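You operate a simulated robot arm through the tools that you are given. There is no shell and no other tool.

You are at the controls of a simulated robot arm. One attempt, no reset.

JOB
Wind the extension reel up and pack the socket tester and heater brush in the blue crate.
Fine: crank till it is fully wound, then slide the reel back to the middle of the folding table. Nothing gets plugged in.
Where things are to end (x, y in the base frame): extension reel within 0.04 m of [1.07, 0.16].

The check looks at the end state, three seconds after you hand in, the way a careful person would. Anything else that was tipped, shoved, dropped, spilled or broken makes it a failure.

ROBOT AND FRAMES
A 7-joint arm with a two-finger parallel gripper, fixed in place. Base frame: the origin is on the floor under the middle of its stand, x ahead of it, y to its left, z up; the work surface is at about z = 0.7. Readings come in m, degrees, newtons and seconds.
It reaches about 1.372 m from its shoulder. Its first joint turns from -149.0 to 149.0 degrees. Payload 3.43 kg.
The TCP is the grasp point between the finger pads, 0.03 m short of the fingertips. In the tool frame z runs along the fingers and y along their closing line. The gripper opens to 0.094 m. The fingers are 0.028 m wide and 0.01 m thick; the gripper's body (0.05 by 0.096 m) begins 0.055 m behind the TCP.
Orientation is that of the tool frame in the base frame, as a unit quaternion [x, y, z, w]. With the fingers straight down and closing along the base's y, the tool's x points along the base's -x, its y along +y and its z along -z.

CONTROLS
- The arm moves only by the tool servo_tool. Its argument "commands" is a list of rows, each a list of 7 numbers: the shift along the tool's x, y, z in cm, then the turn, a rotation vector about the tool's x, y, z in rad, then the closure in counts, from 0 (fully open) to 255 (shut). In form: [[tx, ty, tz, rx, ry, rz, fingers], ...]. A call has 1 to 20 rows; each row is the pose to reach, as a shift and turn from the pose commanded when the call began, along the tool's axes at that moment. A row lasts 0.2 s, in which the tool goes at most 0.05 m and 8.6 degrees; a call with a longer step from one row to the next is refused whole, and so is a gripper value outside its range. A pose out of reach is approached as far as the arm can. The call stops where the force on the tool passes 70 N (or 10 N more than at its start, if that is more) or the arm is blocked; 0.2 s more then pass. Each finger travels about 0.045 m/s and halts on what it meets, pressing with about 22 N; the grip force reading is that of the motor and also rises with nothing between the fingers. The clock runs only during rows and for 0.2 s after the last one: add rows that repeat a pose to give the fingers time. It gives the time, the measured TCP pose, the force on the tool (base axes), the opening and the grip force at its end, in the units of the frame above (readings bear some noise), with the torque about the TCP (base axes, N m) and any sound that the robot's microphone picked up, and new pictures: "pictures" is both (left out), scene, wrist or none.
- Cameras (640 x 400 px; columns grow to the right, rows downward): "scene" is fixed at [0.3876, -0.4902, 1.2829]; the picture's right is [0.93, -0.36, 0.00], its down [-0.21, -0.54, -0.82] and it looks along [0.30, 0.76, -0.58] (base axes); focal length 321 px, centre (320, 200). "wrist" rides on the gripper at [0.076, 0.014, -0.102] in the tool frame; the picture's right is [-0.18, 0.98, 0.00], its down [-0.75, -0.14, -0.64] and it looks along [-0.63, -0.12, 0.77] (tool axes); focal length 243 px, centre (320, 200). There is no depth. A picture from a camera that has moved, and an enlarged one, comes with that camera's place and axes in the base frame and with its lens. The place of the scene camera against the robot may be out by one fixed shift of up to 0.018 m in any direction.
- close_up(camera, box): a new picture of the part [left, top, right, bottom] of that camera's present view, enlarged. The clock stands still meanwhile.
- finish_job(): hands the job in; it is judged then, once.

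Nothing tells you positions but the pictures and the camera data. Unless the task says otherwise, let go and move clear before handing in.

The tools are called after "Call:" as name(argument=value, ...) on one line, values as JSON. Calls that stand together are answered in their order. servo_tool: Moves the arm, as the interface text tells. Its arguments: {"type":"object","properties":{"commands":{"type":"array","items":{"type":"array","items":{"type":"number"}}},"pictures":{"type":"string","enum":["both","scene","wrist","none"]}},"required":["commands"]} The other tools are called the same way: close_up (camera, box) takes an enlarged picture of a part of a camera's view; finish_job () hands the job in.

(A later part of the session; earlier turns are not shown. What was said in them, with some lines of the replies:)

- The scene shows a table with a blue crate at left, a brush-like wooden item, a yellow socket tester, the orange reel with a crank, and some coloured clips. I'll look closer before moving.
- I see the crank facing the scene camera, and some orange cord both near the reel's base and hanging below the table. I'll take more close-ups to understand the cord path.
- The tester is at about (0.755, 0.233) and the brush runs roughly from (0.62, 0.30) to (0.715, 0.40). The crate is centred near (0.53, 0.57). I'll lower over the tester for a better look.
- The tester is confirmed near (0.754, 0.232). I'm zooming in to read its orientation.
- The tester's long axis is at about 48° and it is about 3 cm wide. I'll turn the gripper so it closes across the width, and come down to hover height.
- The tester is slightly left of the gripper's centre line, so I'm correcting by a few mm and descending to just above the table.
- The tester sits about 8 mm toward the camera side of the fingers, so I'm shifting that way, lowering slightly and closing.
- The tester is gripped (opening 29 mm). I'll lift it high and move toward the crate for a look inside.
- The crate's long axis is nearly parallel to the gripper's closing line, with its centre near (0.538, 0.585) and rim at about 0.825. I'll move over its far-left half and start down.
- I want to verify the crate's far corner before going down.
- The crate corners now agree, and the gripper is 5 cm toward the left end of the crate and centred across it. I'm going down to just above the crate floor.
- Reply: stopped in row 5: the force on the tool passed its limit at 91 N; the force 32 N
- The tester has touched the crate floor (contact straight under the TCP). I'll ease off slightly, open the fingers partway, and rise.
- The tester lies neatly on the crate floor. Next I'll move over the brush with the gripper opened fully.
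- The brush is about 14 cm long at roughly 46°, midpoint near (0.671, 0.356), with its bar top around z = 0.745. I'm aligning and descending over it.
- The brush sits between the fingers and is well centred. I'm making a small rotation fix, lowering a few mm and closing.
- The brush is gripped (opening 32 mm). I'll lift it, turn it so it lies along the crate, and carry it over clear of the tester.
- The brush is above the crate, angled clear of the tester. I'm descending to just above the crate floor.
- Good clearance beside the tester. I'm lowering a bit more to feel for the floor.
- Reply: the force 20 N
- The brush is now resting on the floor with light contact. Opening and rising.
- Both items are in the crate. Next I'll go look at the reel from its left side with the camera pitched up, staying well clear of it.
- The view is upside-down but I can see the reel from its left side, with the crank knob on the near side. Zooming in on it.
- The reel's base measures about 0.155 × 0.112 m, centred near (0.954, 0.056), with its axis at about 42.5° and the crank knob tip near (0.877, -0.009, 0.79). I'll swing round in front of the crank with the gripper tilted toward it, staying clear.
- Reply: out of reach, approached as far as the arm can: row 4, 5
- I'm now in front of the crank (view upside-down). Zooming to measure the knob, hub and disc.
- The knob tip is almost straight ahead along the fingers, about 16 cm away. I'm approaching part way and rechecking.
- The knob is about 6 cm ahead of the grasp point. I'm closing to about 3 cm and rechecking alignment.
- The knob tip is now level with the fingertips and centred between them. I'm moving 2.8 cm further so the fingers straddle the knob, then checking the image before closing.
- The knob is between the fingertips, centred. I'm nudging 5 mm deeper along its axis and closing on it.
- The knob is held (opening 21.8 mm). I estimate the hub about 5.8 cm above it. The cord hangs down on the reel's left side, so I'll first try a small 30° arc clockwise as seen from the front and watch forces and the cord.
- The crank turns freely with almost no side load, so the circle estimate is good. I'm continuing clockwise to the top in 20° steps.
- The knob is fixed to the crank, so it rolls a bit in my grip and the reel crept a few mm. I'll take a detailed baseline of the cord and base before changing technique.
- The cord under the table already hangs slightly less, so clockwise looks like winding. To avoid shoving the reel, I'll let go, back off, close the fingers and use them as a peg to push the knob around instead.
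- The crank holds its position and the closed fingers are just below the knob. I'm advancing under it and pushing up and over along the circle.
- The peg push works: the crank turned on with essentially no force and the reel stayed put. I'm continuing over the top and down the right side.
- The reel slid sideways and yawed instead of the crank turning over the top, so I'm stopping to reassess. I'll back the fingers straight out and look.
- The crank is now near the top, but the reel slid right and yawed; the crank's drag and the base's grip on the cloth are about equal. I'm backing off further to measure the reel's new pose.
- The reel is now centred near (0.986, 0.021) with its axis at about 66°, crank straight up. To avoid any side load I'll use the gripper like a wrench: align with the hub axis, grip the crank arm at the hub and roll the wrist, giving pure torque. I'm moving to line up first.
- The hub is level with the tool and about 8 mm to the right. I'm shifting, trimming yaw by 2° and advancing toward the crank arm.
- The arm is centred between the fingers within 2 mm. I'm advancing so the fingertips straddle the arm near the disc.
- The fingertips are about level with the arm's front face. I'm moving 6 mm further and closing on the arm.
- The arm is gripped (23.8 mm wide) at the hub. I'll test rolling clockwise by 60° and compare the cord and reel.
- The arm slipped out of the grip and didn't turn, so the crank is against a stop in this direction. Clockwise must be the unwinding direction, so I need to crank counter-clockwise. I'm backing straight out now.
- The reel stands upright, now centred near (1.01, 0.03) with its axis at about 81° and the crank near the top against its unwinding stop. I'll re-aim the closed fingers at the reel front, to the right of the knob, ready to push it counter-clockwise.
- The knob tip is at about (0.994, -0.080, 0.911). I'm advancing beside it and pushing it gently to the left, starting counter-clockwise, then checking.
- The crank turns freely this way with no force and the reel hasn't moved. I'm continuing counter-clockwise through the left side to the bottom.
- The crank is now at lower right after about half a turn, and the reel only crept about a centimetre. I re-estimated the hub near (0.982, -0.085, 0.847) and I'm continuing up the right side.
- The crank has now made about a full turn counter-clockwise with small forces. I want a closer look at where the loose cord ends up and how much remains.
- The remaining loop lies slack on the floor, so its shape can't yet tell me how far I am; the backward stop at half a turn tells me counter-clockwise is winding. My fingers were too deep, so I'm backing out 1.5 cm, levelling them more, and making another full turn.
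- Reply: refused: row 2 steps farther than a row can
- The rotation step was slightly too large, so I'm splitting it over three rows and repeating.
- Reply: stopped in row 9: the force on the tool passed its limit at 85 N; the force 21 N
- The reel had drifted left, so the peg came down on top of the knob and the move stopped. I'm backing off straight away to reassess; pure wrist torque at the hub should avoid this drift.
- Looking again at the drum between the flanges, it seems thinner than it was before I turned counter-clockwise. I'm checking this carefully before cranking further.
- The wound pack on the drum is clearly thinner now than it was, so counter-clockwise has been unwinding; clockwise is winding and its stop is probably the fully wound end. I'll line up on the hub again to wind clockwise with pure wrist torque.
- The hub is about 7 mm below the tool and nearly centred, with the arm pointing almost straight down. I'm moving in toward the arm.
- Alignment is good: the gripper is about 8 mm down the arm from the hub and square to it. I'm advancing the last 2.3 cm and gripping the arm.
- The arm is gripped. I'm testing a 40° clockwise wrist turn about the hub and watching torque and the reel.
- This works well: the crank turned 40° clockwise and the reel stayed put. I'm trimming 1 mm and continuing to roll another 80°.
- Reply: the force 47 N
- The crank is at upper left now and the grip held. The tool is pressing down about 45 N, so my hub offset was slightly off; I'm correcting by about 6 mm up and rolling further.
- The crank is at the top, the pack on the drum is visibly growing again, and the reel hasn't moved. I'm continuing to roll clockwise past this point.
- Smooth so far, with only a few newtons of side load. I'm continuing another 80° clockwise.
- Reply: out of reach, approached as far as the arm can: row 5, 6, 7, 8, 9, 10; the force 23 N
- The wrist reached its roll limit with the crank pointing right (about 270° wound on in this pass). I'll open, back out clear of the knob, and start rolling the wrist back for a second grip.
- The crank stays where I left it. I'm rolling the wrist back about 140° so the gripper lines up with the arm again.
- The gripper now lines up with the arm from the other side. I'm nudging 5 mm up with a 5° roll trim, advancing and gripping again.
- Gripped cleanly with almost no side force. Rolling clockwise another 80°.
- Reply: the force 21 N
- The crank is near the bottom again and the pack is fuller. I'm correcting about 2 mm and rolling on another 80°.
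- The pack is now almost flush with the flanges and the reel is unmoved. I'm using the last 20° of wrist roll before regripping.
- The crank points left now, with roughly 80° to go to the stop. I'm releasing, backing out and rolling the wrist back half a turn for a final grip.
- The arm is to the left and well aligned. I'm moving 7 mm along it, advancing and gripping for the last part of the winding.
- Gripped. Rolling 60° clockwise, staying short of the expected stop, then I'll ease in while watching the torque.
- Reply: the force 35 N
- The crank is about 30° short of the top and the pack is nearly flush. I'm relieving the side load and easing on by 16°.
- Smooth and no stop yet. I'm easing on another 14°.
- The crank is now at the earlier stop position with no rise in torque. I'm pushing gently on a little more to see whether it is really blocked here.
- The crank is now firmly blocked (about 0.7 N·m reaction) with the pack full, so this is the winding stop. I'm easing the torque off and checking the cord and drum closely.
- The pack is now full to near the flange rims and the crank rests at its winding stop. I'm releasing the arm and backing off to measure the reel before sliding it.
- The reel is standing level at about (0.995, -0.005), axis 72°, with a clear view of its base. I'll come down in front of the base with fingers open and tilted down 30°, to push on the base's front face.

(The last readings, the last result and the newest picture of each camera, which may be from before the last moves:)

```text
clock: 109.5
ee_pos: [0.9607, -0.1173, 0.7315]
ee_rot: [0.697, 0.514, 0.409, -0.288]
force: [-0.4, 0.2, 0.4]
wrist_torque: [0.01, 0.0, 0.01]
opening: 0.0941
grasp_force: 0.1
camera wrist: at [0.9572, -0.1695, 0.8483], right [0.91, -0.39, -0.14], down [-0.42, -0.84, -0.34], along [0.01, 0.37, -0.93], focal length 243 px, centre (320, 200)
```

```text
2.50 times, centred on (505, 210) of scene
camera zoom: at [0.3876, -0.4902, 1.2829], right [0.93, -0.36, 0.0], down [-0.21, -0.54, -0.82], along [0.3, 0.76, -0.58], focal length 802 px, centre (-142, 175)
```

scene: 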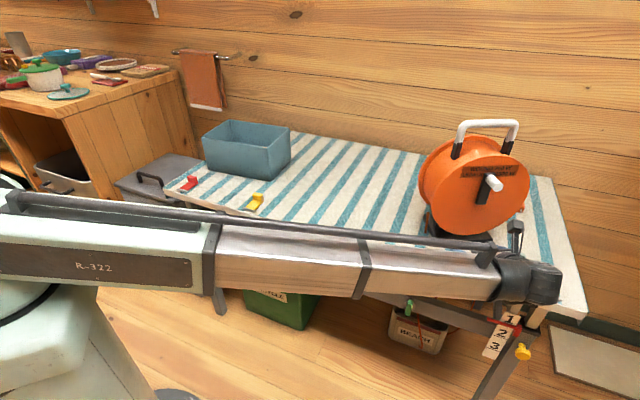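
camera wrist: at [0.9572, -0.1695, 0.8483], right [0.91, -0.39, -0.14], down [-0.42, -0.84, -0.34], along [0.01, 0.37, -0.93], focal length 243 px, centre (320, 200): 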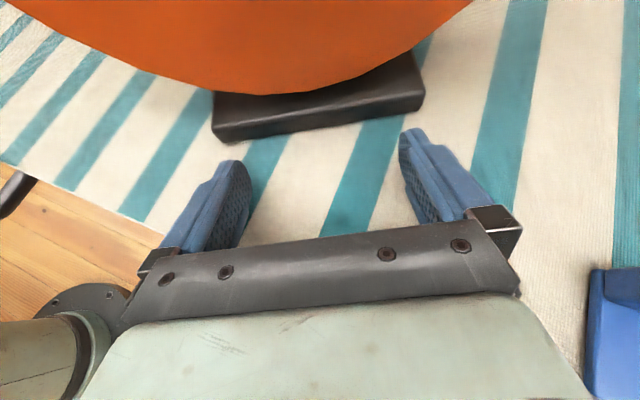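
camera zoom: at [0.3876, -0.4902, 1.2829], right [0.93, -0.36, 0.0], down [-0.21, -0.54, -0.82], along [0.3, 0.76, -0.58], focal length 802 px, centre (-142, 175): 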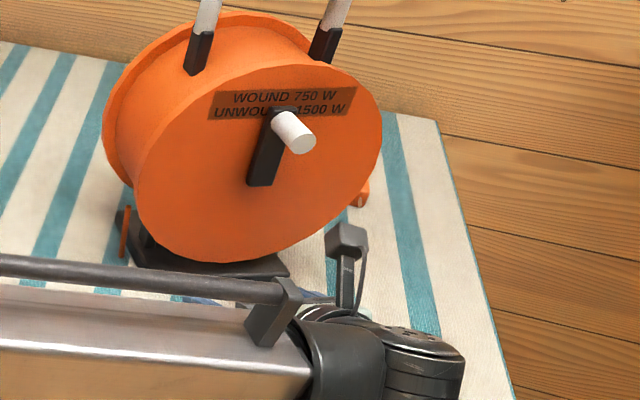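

Both fingertips are parallel to the base's front face and centred. I'm closing the gap and pushing the reel back toward the target, about 60% of the way first.

Call:
servo_tool(commands=[[0.7, 0, 1.2, 0, 0, 0, 0], [1.35, 0, 2.34, 0, 0, 0, 0], [2.4, 0.25, 4.2, 0, 0, 0, 0], [3.5, 0.5, 6.1, 0, 0, 0, 0], [4.6, 0.75, 8.0, 0, 0, 0, 0], [5.7, 1.0, 9.9, 0, 0, 0, 0], [6.7, 1.22, 11.7, 0, 0, 0, 0]], pictures="both")

Call:
close_up(camera="wrist", box=[150, 0, 500, 240])

Call:
close_up(camera="scene", box=[405, 90, 605, 250])

```text
clock: 111.1
ee_pos: [1.0131, 0.0088, 0.73]
ee_rot: [0.697, 0.513, 0.41, -0.289]
force: [-3.8, -10.2, 12.7]
wrist_torque: [0.39, 0.18, 0.18]
opening: 0.0935
grasp_force: 0.1
camera wrist: at [1.0086, -0.0438, 0.846], right [0.91, -0.39, -0.14], down [-0.42, -0.84, -0.34], along [0.01, 0.37, -0.93], focal length 243 px, centre (320, 200)
```

scene: 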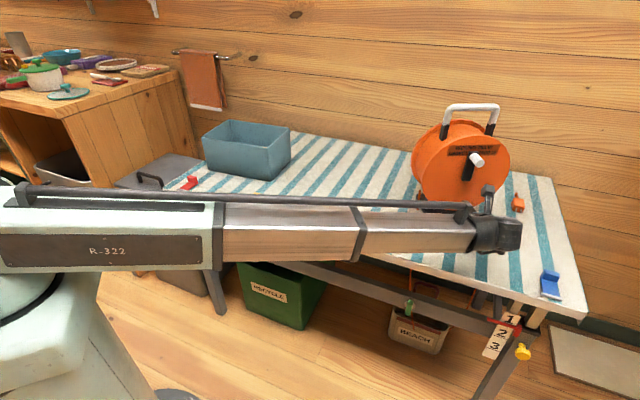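
wrist: 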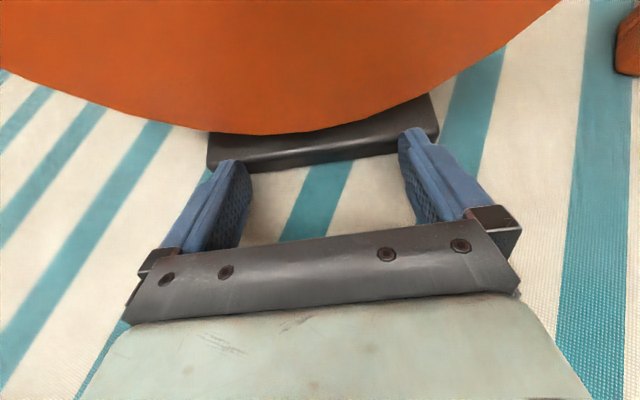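

```text
1.67 times, centred on (325, 120) of wrist
camera zoom: at [1.0086, -0.0438, 0.846], right [0.91, -0.39, -0.14], down [-0.42, -0.84, -0.34], along [0.01, 0.37, -0.93], focal length 404 px, centre (312, 333)
```

zoom: 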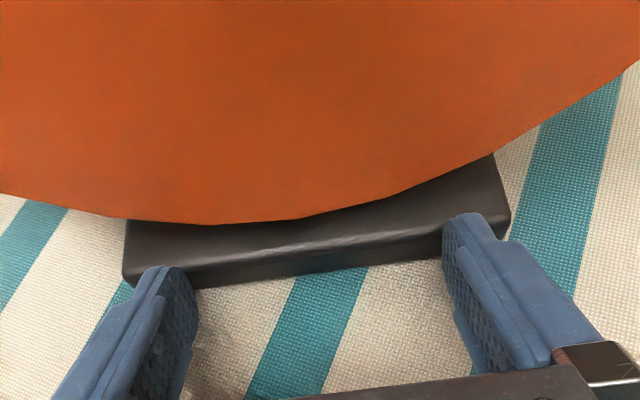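

```text
2.50 times, centred on (505, 170) of scene
camera zoom: at [0.3876, -0.4902, 1.2829], right [0.93, -0.36, 0.0], down [-0.21, -0.54, -0.82], along [0.3, 0.76, -0.58], focal length 802 px, centre (-142, 275)
```

zoom: 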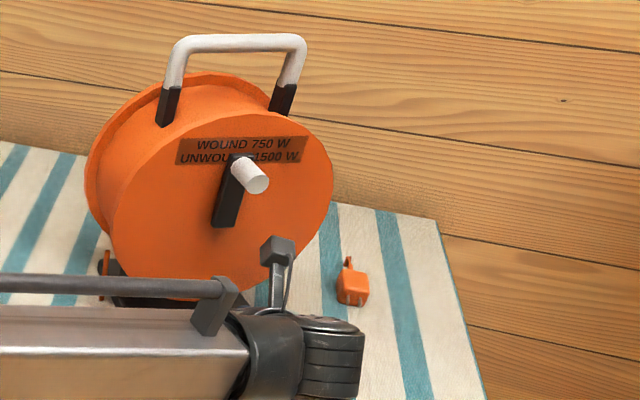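

The reel is sliding squarely with both fingers in contact, now at about (1.040, 0.095). I'm pushing the remaining 7 cm or so, slowing at the end.

Call:
servo_tool(commands=[[0.9, 0.23, 1.55, 0, 0, 0, 0], [1.8, 0.46, 3.1, 0, 0, 0, 0], [2.6, 0.66, 4.5, 0, 0, 0, 0], [3.2, 0.82, 5.5, 0, 0, 0, 0], [3.6, 0.91, 6.2, 0, 0, 0, 0], [3.6, 0.91, 6.2, 0, 0, 0, 0]], pictures="both")

Call:
close_up(camera="wrist", box=[150, 0, 500, 240])

Call:
close_up(camera="scene", box=[405, 90, 605, 250])

```text
clock: 112.5
ee_pos: [1.0417, 0.0711, 0.7322]
ee_rot: [0.697, 0.513, 0.41, -0.289]
force: [-1.5, -3.6, -0.7]
wrist_torque: [-0.01, 0.0, 0.17]
opening: 0.0942
grasp_force: 0.0
camera wrist: at [1.0382, 0.0197, 0.8478], right [0.91, -0.39, -0.14], down [-0.42, -0.84, -0.34], along [0.01, 0.37, -0.93], focal length 243 px, centre (320, 200)
```

scene: 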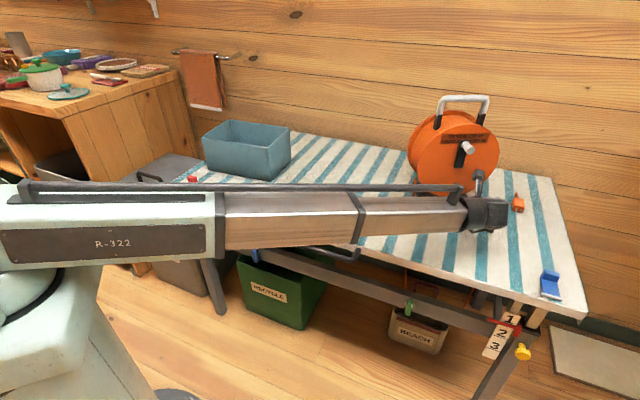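
wrist: 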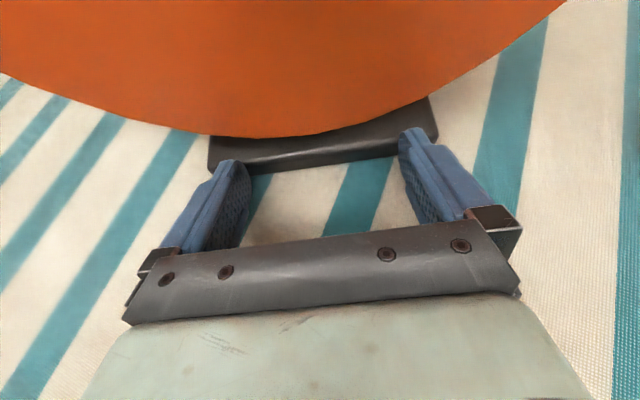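

```text
1.67 times, centred on (325, 120) of wrist
camera zoom: at [1.0382, 0.0197, 0.8478], right [0.91, -0.39, -0.14], down [-0.42, -0.84, -0.34], along [0.01, 0.37, -0.93], focal length 404 px, centre (312, 333)
```

zoom: 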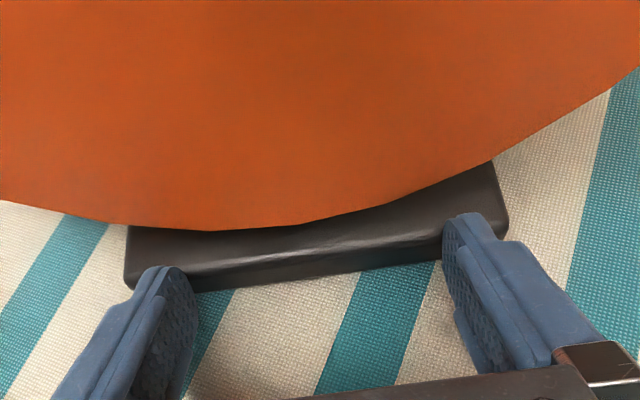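

```text
2.50 times, centred on (505, 170) of scene
camera zoom: at [0.3876, -0.4902, 1.2829], right [0.93, -0.36, 0.0], down [-0.21, -0.54, -0.82], along [0.3, 0.76, -0.58], focal length 802 px, centre (-142, 275)
```

zoom: 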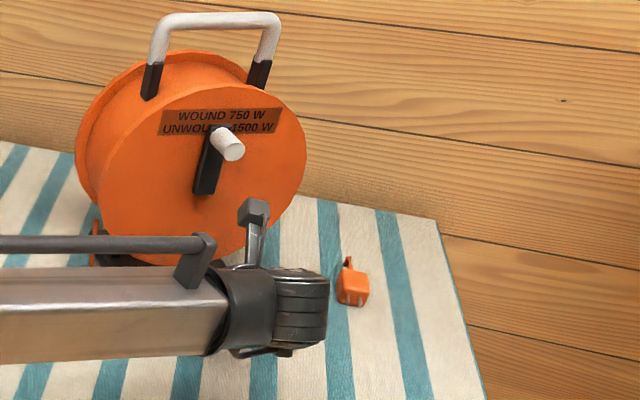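

The reel's base centre is now at about (1.069, 0.158), right on target. I'm backing straight away from it, then up and clear.

Call:
servo_tool(commands=[[-1.2, 0, -2.1, 0, 0, 0, 0], [-3, 0, -5.2, 0, 0, 0, 0], [-5, 0, -8.7, 0, 0, 0, 0], [-7, 0, -12.2, 0, 0, 0, 0], [-5, 0, -16, 0, 0, 0, 0], [-2, 0, -19, 0, 0, 0, 0], [1, 0, -22, 0, 0, 0, 0], [4, 0, -25, 0, 0, 0, 0], [6, 0, -28, 0, 0, 0, 0], [6, 0, -28, 0, 0, 0, 0]], pictures="both")

Call:
close_up(camera="wrist", box=[150, 0, 500, 240])

Call:
close_up(camera="scene", box=[390, 80, 550, 230])

```text
clock: 114.7
ee_pos: [0.9729, -0.13, 0.9206]
ee_rot: [0.697, 0.512, 0.411, -0.289]
force: [0.4, 0.2, 0.7]
wrist_torque: [-0.03, -0.04, 0.0]
opening: 0.0938
grasp_force: 0.0
camera wrist: at [0.9695, -0.1821, 1.0374], right [0.91, -0.39, -0.14], down [-0.42, -0.84, -0.34], along [0.01, 0.37, -0.93], focal length 243 px, centre (320, 200)
```

scene: 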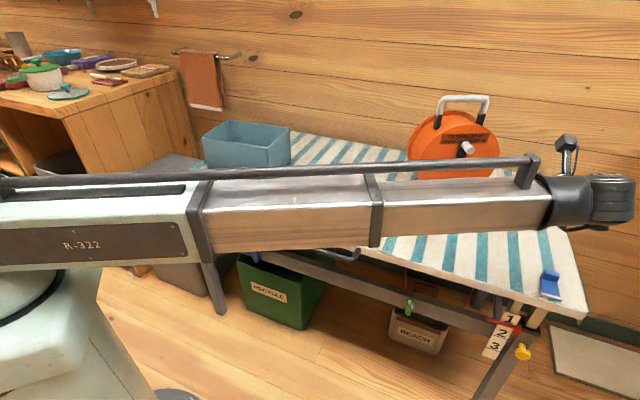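
wrist: 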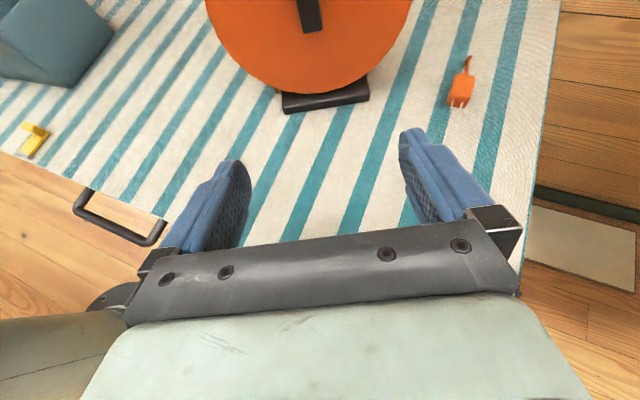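

```text
1.67 times, centred on (325, 120) of wrist
camera zoom: at [0.9695, -0.1821, 1.0374], right [0.91, -0.39, -0.14], down [-0.42, -0.84, -0.34], along [0.01, 0.37, -0.93], focal length 404 px, centre (312, 333)
```

zoom: 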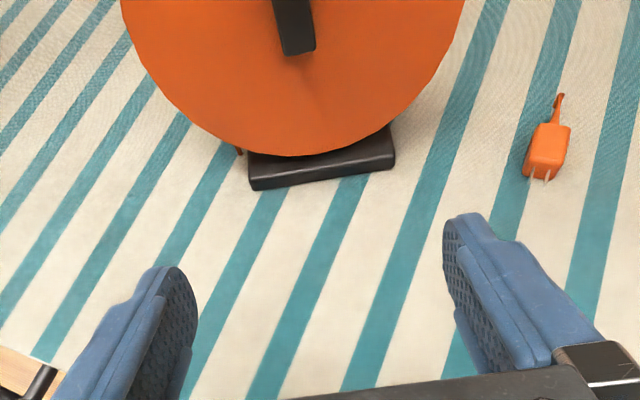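

```text
2.67 times, centred on (470, 155) of scene
camera zoom: at [0.3876, -0.4902, 1.2829], right [0.93, -0.36, 0.0], down [-0.21, -0.54, -0.82], along [0.3, 0.76, -0.58], focal length 856 px, centre (-80, 320)
```

zoom: 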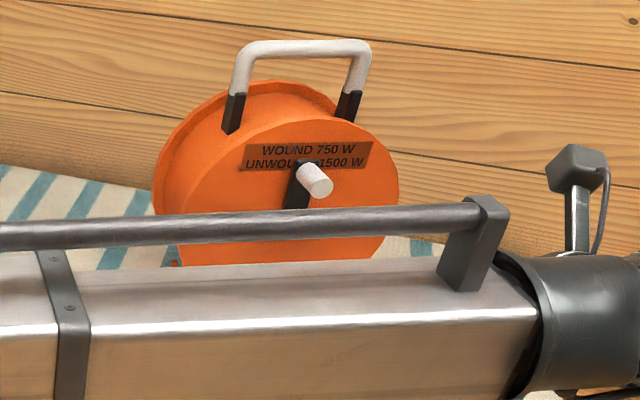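

The reel looks good and the plug hasn't moved. I'm moving the arm well back so I can inspect the whole scene.

Call:
servo_tool(commands=[[0.25, -2.5, -2.9, 0, 0, 0, 0], [0.5, -5.05, -5.8, 0, 0, 0, 0], [0.75, -7.6, -8.7, 0, 0, 0, 0], [1.0, -10.1, -11.6, 0, 0, 0, 0], [1.25, -12.6, -14.6, 0, 0, 0, 0], [1.5, -15.1, -17.5, 0, 0, 0, 0], [1.75, -17.7, -20.4, 0, 0, 0, 0], [2.0, -20.2, -23.3, 0, 0, 0, 0], [2.0, -20.2, -23.3, 0, 0, 0, 0]], pictures="both")

Call:
close_up(camera="scene", box=[380, 80, 580, 240])

Call:
close_up(camera="scene", box=[170, 100, 330, 220])

```text
clock: 116.7
ee_pos: [0.723, -0.2509, 1.0495]
ee_rot: [0.697, 0.513, 0.41, -0.289]
force: [0.4, -0.5, 0.9]
wrist_torque: [-0.01, 0.02, 0.01]
opening: 0.0938
grasp_force: 0.0
camera wrist: at [0.7181, -0.3028, 1.166], right [0.91, -0.39, -0.14], down [-0.42, -0.84, -0.34], along [0.01, 0.37, -0.93], focal length 243 px, centre (320, 200)
```

scene: 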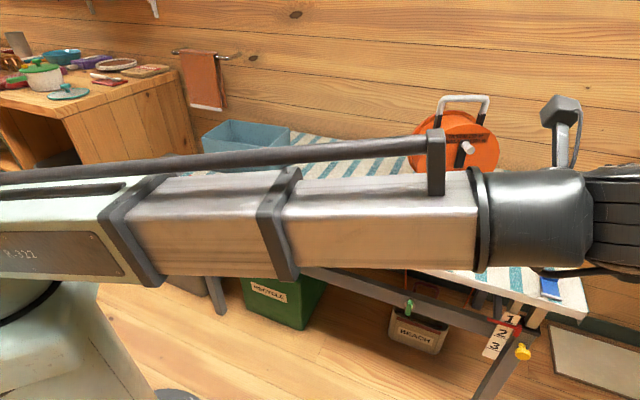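
wrist: 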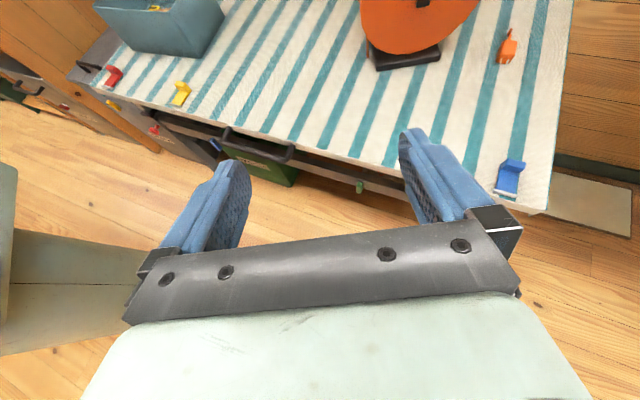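

```text
2.50 times, centred on (480, 160) of scene
camera zoom: at [0.3876, -0.4902, 1.2829], right [0.93, -0.36, 0.0], down [-0.21, -0.54, -0.82], along [0.3, 0.76, -0.58], focal length 802 px, centre (-80, 300)
```

zoom: 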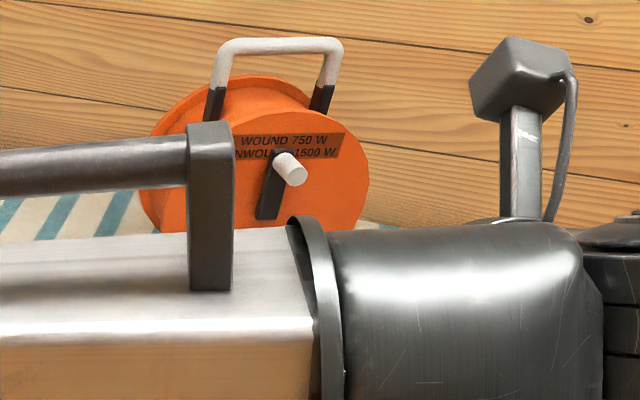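

```text
3.33 times, centred on (250, 160) of scene
camera zoom: at [0.3876, -0.4902, 1.2829], right [0.93, -0.36, 0.0], down [-0.21, -0.54, -0.82], along [0.3, 0.76, -0.58], focal length 1070 px, centre (553, 333)
```

zoom: 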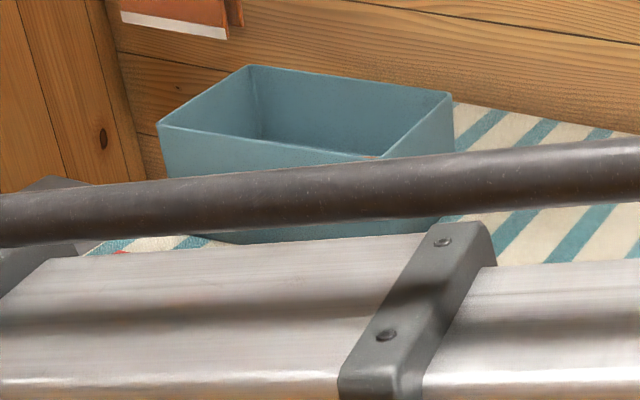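

Everything checks out. The reel stands level at about (1.07, 0.158), with the crank at its winding stop and a full pack. The tester and brush are in the crate, and the crate, clips and plug are where they started. The gripper is open and clear, so I'm handing in.

Call:
finish_job()

```text
The job is handed in.
```

The job is handed in: the reel is wound and in place, and the socket tester and heater brush are in the blue crate. I have no result from the check yet.

- **Reel winding:** The crank is hard against its stop in the winding direction, and the wound cord fills the drum to just below the flange rims. The loop hanging under the table to the plug looked the same before and after, so I judged "fully wound" from the stop and the full drum, not from the cord.
- **Reel position:** I measure its base at about (1.07, 0.158), next to the target of (1.07, 0.16). It stands upright, and nothing was plugged in.
- **Cranking mishaps:** I first wound to the stop and mistook it for the unwinding end. I then unwound about 1.5 turns before noticing the drum thinning and winding it back. On the way, pushing on the crank slid and turned the reel several times. One move was cut off at 85 N when the fingers came down on the knob. The reel never tipped, and I saw no damage.
- **Packing:** Lowering the tester also tripped the force limit, at about 91 N, when it touched the crate floor. It stood undamaged on the crate floor when I lifted away. The brush went in beside it with light contact.
- **Everything else:** The crate, plug and blue clip were where they started when I last looked, and I never touched the other clips. The gripper is open and clear of the table.
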